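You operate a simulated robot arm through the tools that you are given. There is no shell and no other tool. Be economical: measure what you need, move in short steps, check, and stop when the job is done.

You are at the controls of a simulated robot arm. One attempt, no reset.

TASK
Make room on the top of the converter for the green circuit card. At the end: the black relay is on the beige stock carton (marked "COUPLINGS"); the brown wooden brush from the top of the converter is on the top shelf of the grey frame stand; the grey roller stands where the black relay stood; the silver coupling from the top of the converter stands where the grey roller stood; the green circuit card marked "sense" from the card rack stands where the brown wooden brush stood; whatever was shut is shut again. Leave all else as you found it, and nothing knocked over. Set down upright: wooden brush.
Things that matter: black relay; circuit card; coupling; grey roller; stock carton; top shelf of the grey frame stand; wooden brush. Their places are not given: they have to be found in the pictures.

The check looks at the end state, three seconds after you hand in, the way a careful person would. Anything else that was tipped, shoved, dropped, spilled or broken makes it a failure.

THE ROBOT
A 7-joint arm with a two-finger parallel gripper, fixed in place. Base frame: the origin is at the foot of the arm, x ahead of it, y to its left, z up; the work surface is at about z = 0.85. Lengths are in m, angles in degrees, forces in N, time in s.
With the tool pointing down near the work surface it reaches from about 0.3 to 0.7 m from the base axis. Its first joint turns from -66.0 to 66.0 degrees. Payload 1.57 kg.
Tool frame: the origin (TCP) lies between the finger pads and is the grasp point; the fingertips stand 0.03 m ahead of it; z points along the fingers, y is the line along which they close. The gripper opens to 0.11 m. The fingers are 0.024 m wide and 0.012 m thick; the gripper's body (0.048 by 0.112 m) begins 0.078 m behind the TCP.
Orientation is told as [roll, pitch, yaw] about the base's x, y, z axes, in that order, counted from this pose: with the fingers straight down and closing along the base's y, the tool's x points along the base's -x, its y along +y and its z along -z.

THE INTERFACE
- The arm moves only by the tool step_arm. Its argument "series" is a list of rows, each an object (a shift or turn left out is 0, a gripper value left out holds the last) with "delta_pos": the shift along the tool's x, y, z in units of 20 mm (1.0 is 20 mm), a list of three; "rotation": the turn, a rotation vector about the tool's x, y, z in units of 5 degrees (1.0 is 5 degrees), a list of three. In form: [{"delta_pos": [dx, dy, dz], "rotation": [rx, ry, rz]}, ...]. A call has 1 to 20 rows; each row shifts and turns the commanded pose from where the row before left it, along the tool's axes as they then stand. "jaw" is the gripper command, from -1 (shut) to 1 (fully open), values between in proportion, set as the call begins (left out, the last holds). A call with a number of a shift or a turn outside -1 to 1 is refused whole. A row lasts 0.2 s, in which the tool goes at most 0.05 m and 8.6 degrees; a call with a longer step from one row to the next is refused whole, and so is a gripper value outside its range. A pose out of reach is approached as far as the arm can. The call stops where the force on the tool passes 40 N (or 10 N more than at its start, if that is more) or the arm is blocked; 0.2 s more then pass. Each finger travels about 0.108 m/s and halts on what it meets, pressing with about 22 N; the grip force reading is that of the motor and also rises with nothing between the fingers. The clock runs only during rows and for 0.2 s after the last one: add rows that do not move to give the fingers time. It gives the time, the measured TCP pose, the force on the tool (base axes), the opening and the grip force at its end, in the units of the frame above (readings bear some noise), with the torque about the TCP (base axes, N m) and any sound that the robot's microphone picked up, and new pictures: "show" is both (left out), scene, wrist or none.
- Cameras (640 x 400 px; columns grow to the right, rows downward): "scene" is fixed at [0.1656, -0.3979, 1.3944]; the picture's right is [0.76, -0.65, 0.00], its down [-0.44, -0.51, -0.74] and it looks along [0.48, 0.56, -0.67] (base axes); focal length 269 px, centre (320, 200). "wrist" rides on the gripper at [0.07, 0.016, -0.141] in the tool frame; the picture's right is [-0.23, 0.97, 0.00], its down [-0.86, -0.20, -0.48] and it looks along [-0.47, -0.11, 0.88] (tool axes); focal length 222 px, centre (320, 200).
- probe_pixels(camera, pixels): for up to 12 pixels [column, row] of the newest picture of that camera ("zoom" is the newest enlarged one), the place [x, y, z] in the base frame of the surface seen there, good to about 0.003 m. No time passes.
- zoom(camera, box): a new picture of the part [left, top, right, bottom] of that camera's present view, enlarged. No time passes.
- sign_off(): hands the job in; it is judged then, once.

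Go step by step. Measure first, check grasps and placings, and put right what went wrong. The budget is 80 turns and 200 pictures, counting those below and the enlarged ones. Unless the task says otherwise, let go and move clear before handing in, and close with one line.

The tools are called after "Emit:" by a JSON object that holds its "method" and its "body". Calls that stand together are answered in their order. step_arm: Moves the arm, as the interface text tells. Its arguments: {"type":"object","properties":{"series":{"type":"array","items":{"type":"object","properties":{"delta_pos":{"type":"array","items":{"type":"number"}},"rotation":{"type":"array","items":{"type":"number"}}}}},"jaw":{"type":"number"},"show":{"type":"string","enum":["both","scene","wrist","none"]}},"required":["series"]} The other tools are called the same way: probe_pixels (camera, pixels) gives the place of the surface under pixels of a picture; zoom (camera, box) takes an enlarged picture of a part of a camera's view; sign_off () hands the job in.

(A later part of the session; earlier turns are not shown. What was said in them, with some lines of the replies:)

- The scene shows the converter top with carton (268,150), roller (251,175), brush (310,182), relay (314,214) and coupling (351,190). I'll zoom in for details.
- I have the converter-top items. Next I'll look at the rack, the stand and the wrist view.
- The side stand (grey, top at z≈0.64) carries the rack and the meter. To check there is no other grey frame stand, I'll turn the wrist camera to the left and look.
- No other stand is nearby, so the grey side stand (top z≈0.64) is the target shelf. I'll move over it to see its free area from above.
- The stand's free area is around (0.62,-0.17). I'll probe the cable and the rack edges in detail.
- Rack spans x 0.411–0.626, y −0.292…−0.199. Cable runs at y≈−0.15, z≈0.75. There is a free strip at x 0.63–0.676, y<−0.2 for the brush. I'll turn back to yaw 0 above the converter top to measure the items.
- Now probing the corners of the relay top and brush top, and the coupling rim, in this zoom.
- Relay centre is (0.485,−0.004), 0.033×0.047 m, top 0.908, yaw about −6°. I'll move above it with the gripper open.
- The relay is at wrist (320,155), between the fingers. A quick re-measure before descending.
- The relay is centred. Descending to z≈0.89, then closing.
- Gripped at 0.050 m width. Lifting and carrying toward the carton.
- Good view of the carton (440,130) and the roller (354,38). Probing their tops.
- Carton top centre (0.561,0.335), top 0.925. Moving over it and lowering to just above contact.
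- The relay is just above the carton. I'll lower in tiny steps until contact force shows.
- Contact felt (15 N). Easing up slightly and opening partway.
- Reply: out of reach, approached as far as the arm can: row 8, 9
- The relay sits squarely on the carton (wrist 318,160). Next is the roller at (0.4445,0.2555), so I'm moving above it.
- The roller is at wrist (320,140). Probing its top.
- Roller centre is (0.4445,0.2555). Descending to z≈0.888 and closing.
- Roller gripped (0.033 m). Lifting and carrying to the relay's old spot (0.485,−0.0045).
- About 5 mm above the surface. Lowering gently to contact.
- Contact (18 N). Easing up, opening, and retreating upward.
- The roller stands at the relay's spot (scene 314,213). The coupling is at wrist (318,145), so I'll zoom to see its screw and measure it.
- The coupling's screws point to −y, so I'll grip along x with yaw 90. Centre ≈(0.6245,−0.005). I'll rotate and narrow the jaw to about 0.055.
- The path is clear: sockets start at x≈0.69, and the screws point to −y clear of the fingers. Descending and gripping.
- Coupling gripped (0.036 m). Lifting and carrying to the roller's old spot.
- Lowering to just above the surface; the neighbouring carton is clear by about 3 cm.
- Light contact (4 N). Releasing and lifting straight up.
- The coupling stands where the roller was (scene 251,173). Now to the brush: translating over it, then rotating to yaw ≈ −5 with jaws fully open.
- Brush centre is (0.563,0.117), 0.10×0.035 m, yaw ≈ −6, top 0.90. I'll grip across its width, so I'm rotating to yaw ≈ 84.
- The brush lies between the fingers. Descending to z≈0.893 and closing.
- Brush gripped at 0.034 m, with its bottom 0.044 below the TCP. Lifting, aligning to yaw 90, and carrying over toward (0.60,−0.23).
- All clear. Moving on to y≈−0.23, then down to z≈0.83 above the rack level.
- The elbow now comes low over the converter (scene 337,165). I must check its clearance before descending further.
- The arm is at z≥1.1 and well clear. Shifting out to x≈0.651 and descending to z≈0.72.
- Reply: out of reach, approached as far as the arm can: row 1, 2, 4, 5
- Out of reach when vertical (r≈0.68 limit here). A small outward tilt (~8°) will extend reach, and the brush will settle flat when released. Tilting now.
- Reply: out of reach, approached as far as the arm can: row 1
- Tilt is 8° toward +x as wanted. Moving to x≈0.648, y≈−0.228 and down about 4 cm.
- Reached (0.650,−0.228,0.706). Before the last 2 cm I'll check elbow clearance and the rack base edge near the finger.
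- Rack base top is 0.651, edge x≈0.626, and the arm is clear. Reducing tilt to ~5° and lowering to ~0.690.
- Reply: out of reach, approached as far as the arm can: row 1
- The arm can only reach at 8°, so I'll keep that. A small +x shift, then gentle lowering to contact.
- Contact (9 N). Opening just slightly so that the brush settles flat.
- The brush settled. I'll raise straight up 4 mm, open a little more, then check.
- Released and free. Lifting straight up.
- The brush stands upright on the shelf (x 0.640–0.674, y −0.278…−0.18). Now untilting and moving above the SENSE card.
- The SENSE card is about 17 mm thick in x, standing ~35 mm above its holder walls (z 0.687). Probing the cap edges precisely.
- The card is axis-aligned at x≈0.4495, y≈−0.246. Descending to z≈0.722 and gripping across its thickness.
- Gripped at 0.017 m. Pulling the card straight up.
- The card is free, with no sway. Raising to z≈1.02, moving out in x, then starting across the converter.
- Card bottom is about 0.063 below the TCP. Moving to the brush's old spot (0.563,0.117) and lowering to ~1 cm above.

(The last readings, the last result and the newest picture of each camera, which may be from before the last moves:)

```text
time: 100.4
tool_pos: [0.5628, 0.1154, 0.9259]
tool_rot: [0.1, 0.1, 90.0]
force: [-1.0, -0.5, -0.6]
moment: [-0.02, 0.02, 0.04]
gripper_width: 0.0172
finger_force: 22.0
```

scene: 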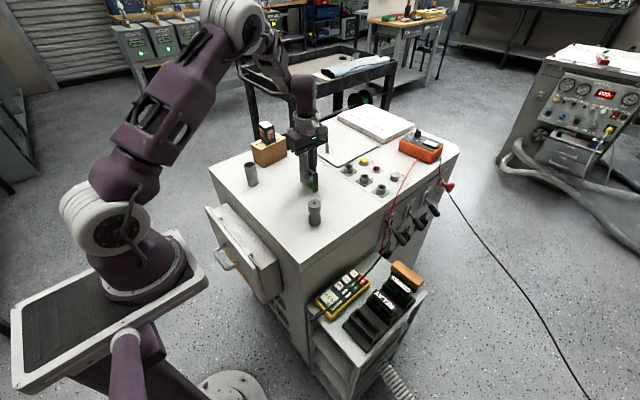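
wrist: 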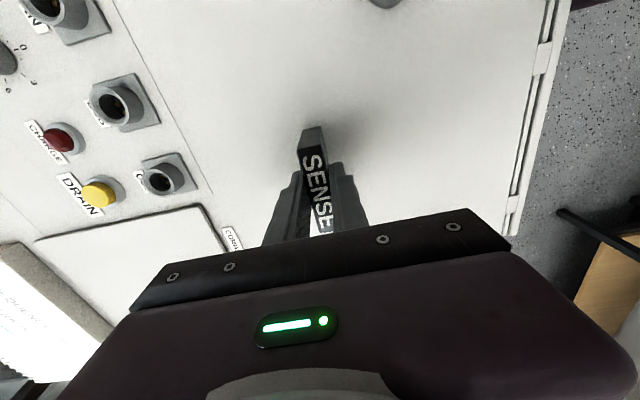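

Emit:
{"method": "zoom", "body": {"camera": "scene", "box": [270, 140, 350, 210]}}

Emit:
{"method": "step_arm", "body": {"series": [{"delta_pos": [0, 0, 0.1]}, {"delta_pos": [0, 0, 0.1]}, {"delta_pos": [0, 0, 0.1]}, {}], "show": "none"}}

```text
5.71 times, centred on (310, 175) of scene
```

zoom: 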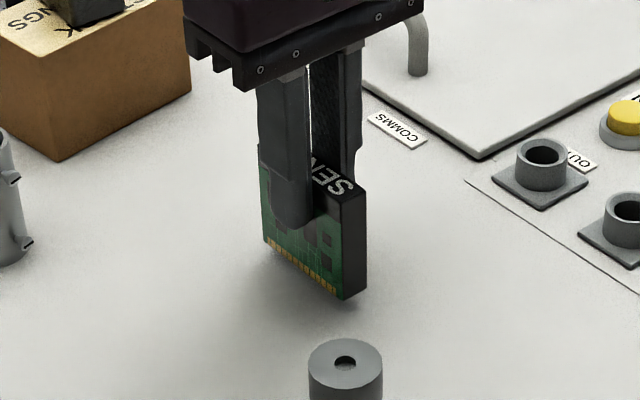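

```text
time: 101.4
tool_pos: [0.562, 0.1159, 0.9209]
tool_rot: [0.0, 0.0, 90.0]
force: [0.5, -0.3, -0.4]
moment: [0.0, -0.04, 0.03]
gripper_width: 0.0173
finger_force: 22.1
```

Still free (no contact force). Continuing down in small steps.

Emit:
{"method": "step_arm", "body": {"series": [{"delta_pos": [0, 0, 0.1]}, {"delta_pos": [0, 0, 0.1]}, {}], "show": "none"}}

```text
time: 102.2
tool_pos: [0.5629, 0.1179, 0.9174]
tool_rot: [-0.1, 0.1, 90.0]
force: [-0.2, 1.4, 2.8]
moment: [0.04, 0.06, 0.0]
gripper_width: 0.0173
finger_force: 22.0
```

Emit:
{"method": "step_arm", "body": {"series": [{"delta_pos": [0, 0, 0.05]}, {}], "show": "scene"}}

```text
time: 102.8
tool_pos: [0.5631, 0.1181, 0.916]
tool_rot: [-0.1, 0.0, 90.0]
force: [-4.1, -0.3, 21.5]
moment: [-0.03, 0.28, -0.03]
gripper_width: 0.0173
finger_force: 22.0
```

scene: 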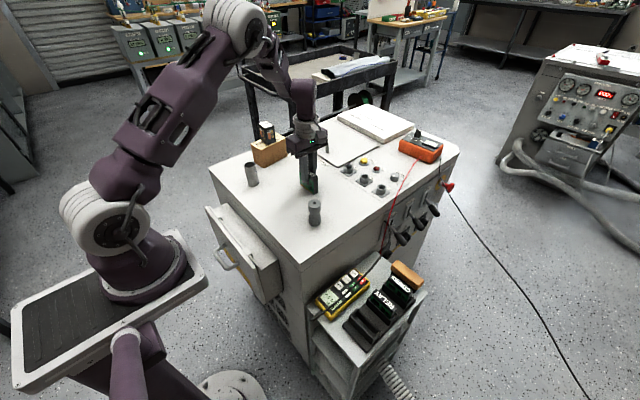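

Firm contact (21 N). Easing back 1 mm, then opening.

Emit:
{"method": "step_arm", "body": {"series": [{"delta_pos": [0, 0, -0.06]}, {}], "show": "none"}}

Emit:
{"method": "step_arm", "body": {"series": [{}, {}, {}, {}], "jaw": -0.1, "show": "both"}}

```text
time: 103.4
tool_pos: [0.5628, 0.1161, 0.917]
tool_rot: [0.0, 0.0, 90.0]
force: [0.0, 0.2, -1.9]
moment: [0.04, -0.02, 0.01]
gripper_width: 0.0172
finger_force: 21.5
```

```text
time: 104.4
tool_pos: [0.5632, 0.117, 0.9182]
tool_rot: [0.0, 0.0, 90.1]
force: [0.2, 0.6, 0.3]
moment: [-0.03, -0.03, -0.02]
gripper_width: 0.0495
finger_force: 0.1
```

scene: 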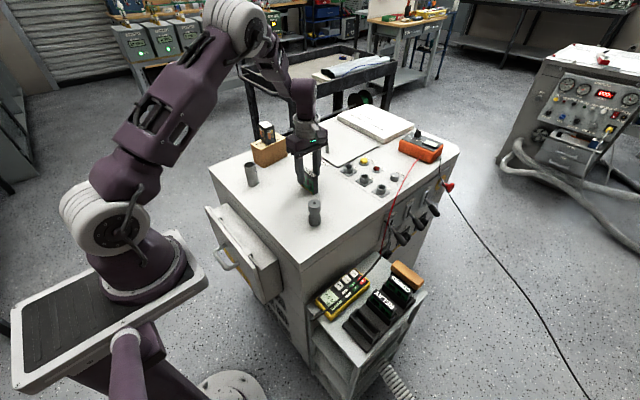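
wrist: 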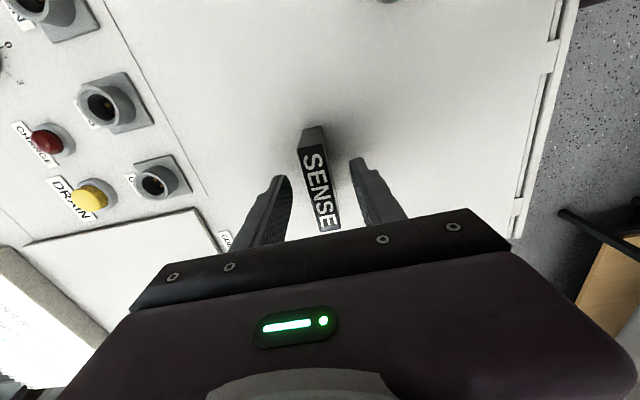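

The card stands on its own between the open fingers. Lifting clear.

Emit:
{"method": "step_arm", "body": {"series": [{"delta_pos": [0, 0, -0.5]}, {"delta_pos": [0, 0, -0.7]}, {"delta_pos": [0, 0, -1]}, {"delta_pos": [0, 0, -1]}, {"delta_pos": [0, 0, -1]}, {"delta_pos": [0, 0, -1]}, {"delta_pos": [0, 0, -1]}, {"delta_pos": [0, 0, -1]}, {"delta_pos": [0, 0, -1]}, {"delta_pos": [0, 0, -1]}, {"delta_pos": [0, 0, -1]}, {}, {}]}}

Emit:
{"method": "zoom", "body": {"camera": "scene", "box": [200, 110, 380, 240]}}

Emit:
{"method": "zoom", "body": {"camera": "scene", "box": [300, 240, 460, 350]}}

```text
time: 107.2
tool_pos: [0.5635, 0.1158, 1.1196]
tool_rot: [0.1, -0.1, 90.0]
force: [0.0, -0.1, -0.4]
moment: [0.03, 0.01, 0.04]
gripper_width: 0.0495
finger_force: 0.1
```

scene: 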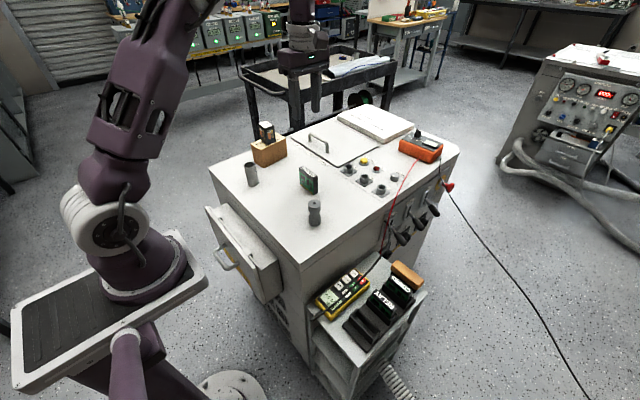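
wrist: 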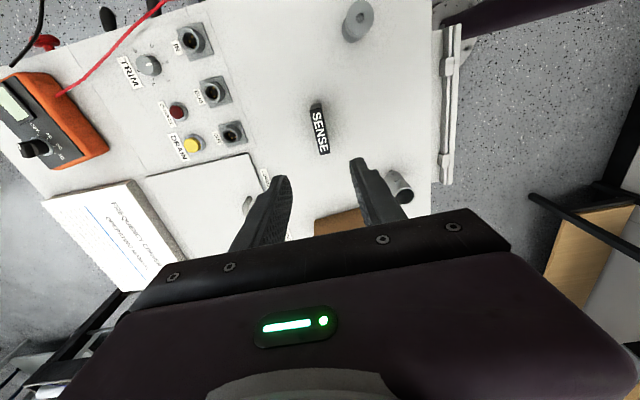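

```text
3.08 times, centred on (290, 175) of scene
```

zoom: 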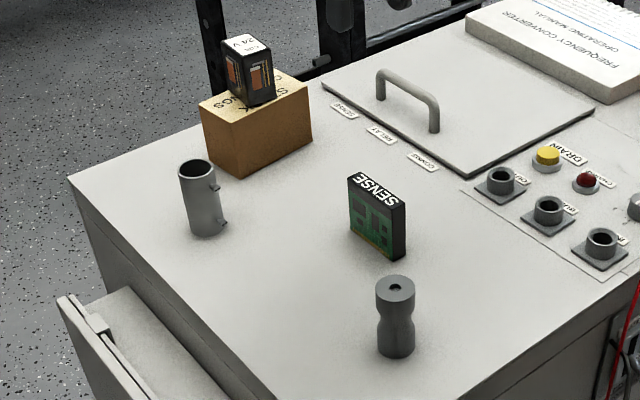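

```text
3.64 times, centred on (380, 295) of scene
```

zoom: 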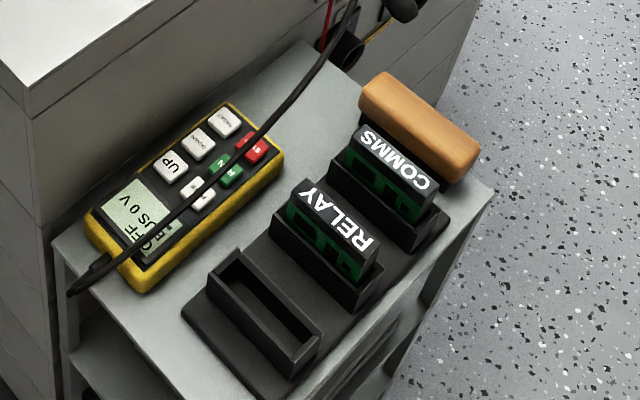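

Everything is in place: relay on the carton, coupling, card and roller standing, brush upright on the stand. The drawer, meter and cables look unchanged and the gripper is clear, so I'm handing in.

Emit:
{"method": "sign_off", "body": {}}

```text
The job is handed in.
```

The job is handed in: all five items were at their asked-for places and standing upright in the last pictures, with nothing knocked over. I took the grey side stand with the meter and card rack as the frame stand, since no other was nearby. Nothing had to be opened, and the drawer that was open at the start was left open.
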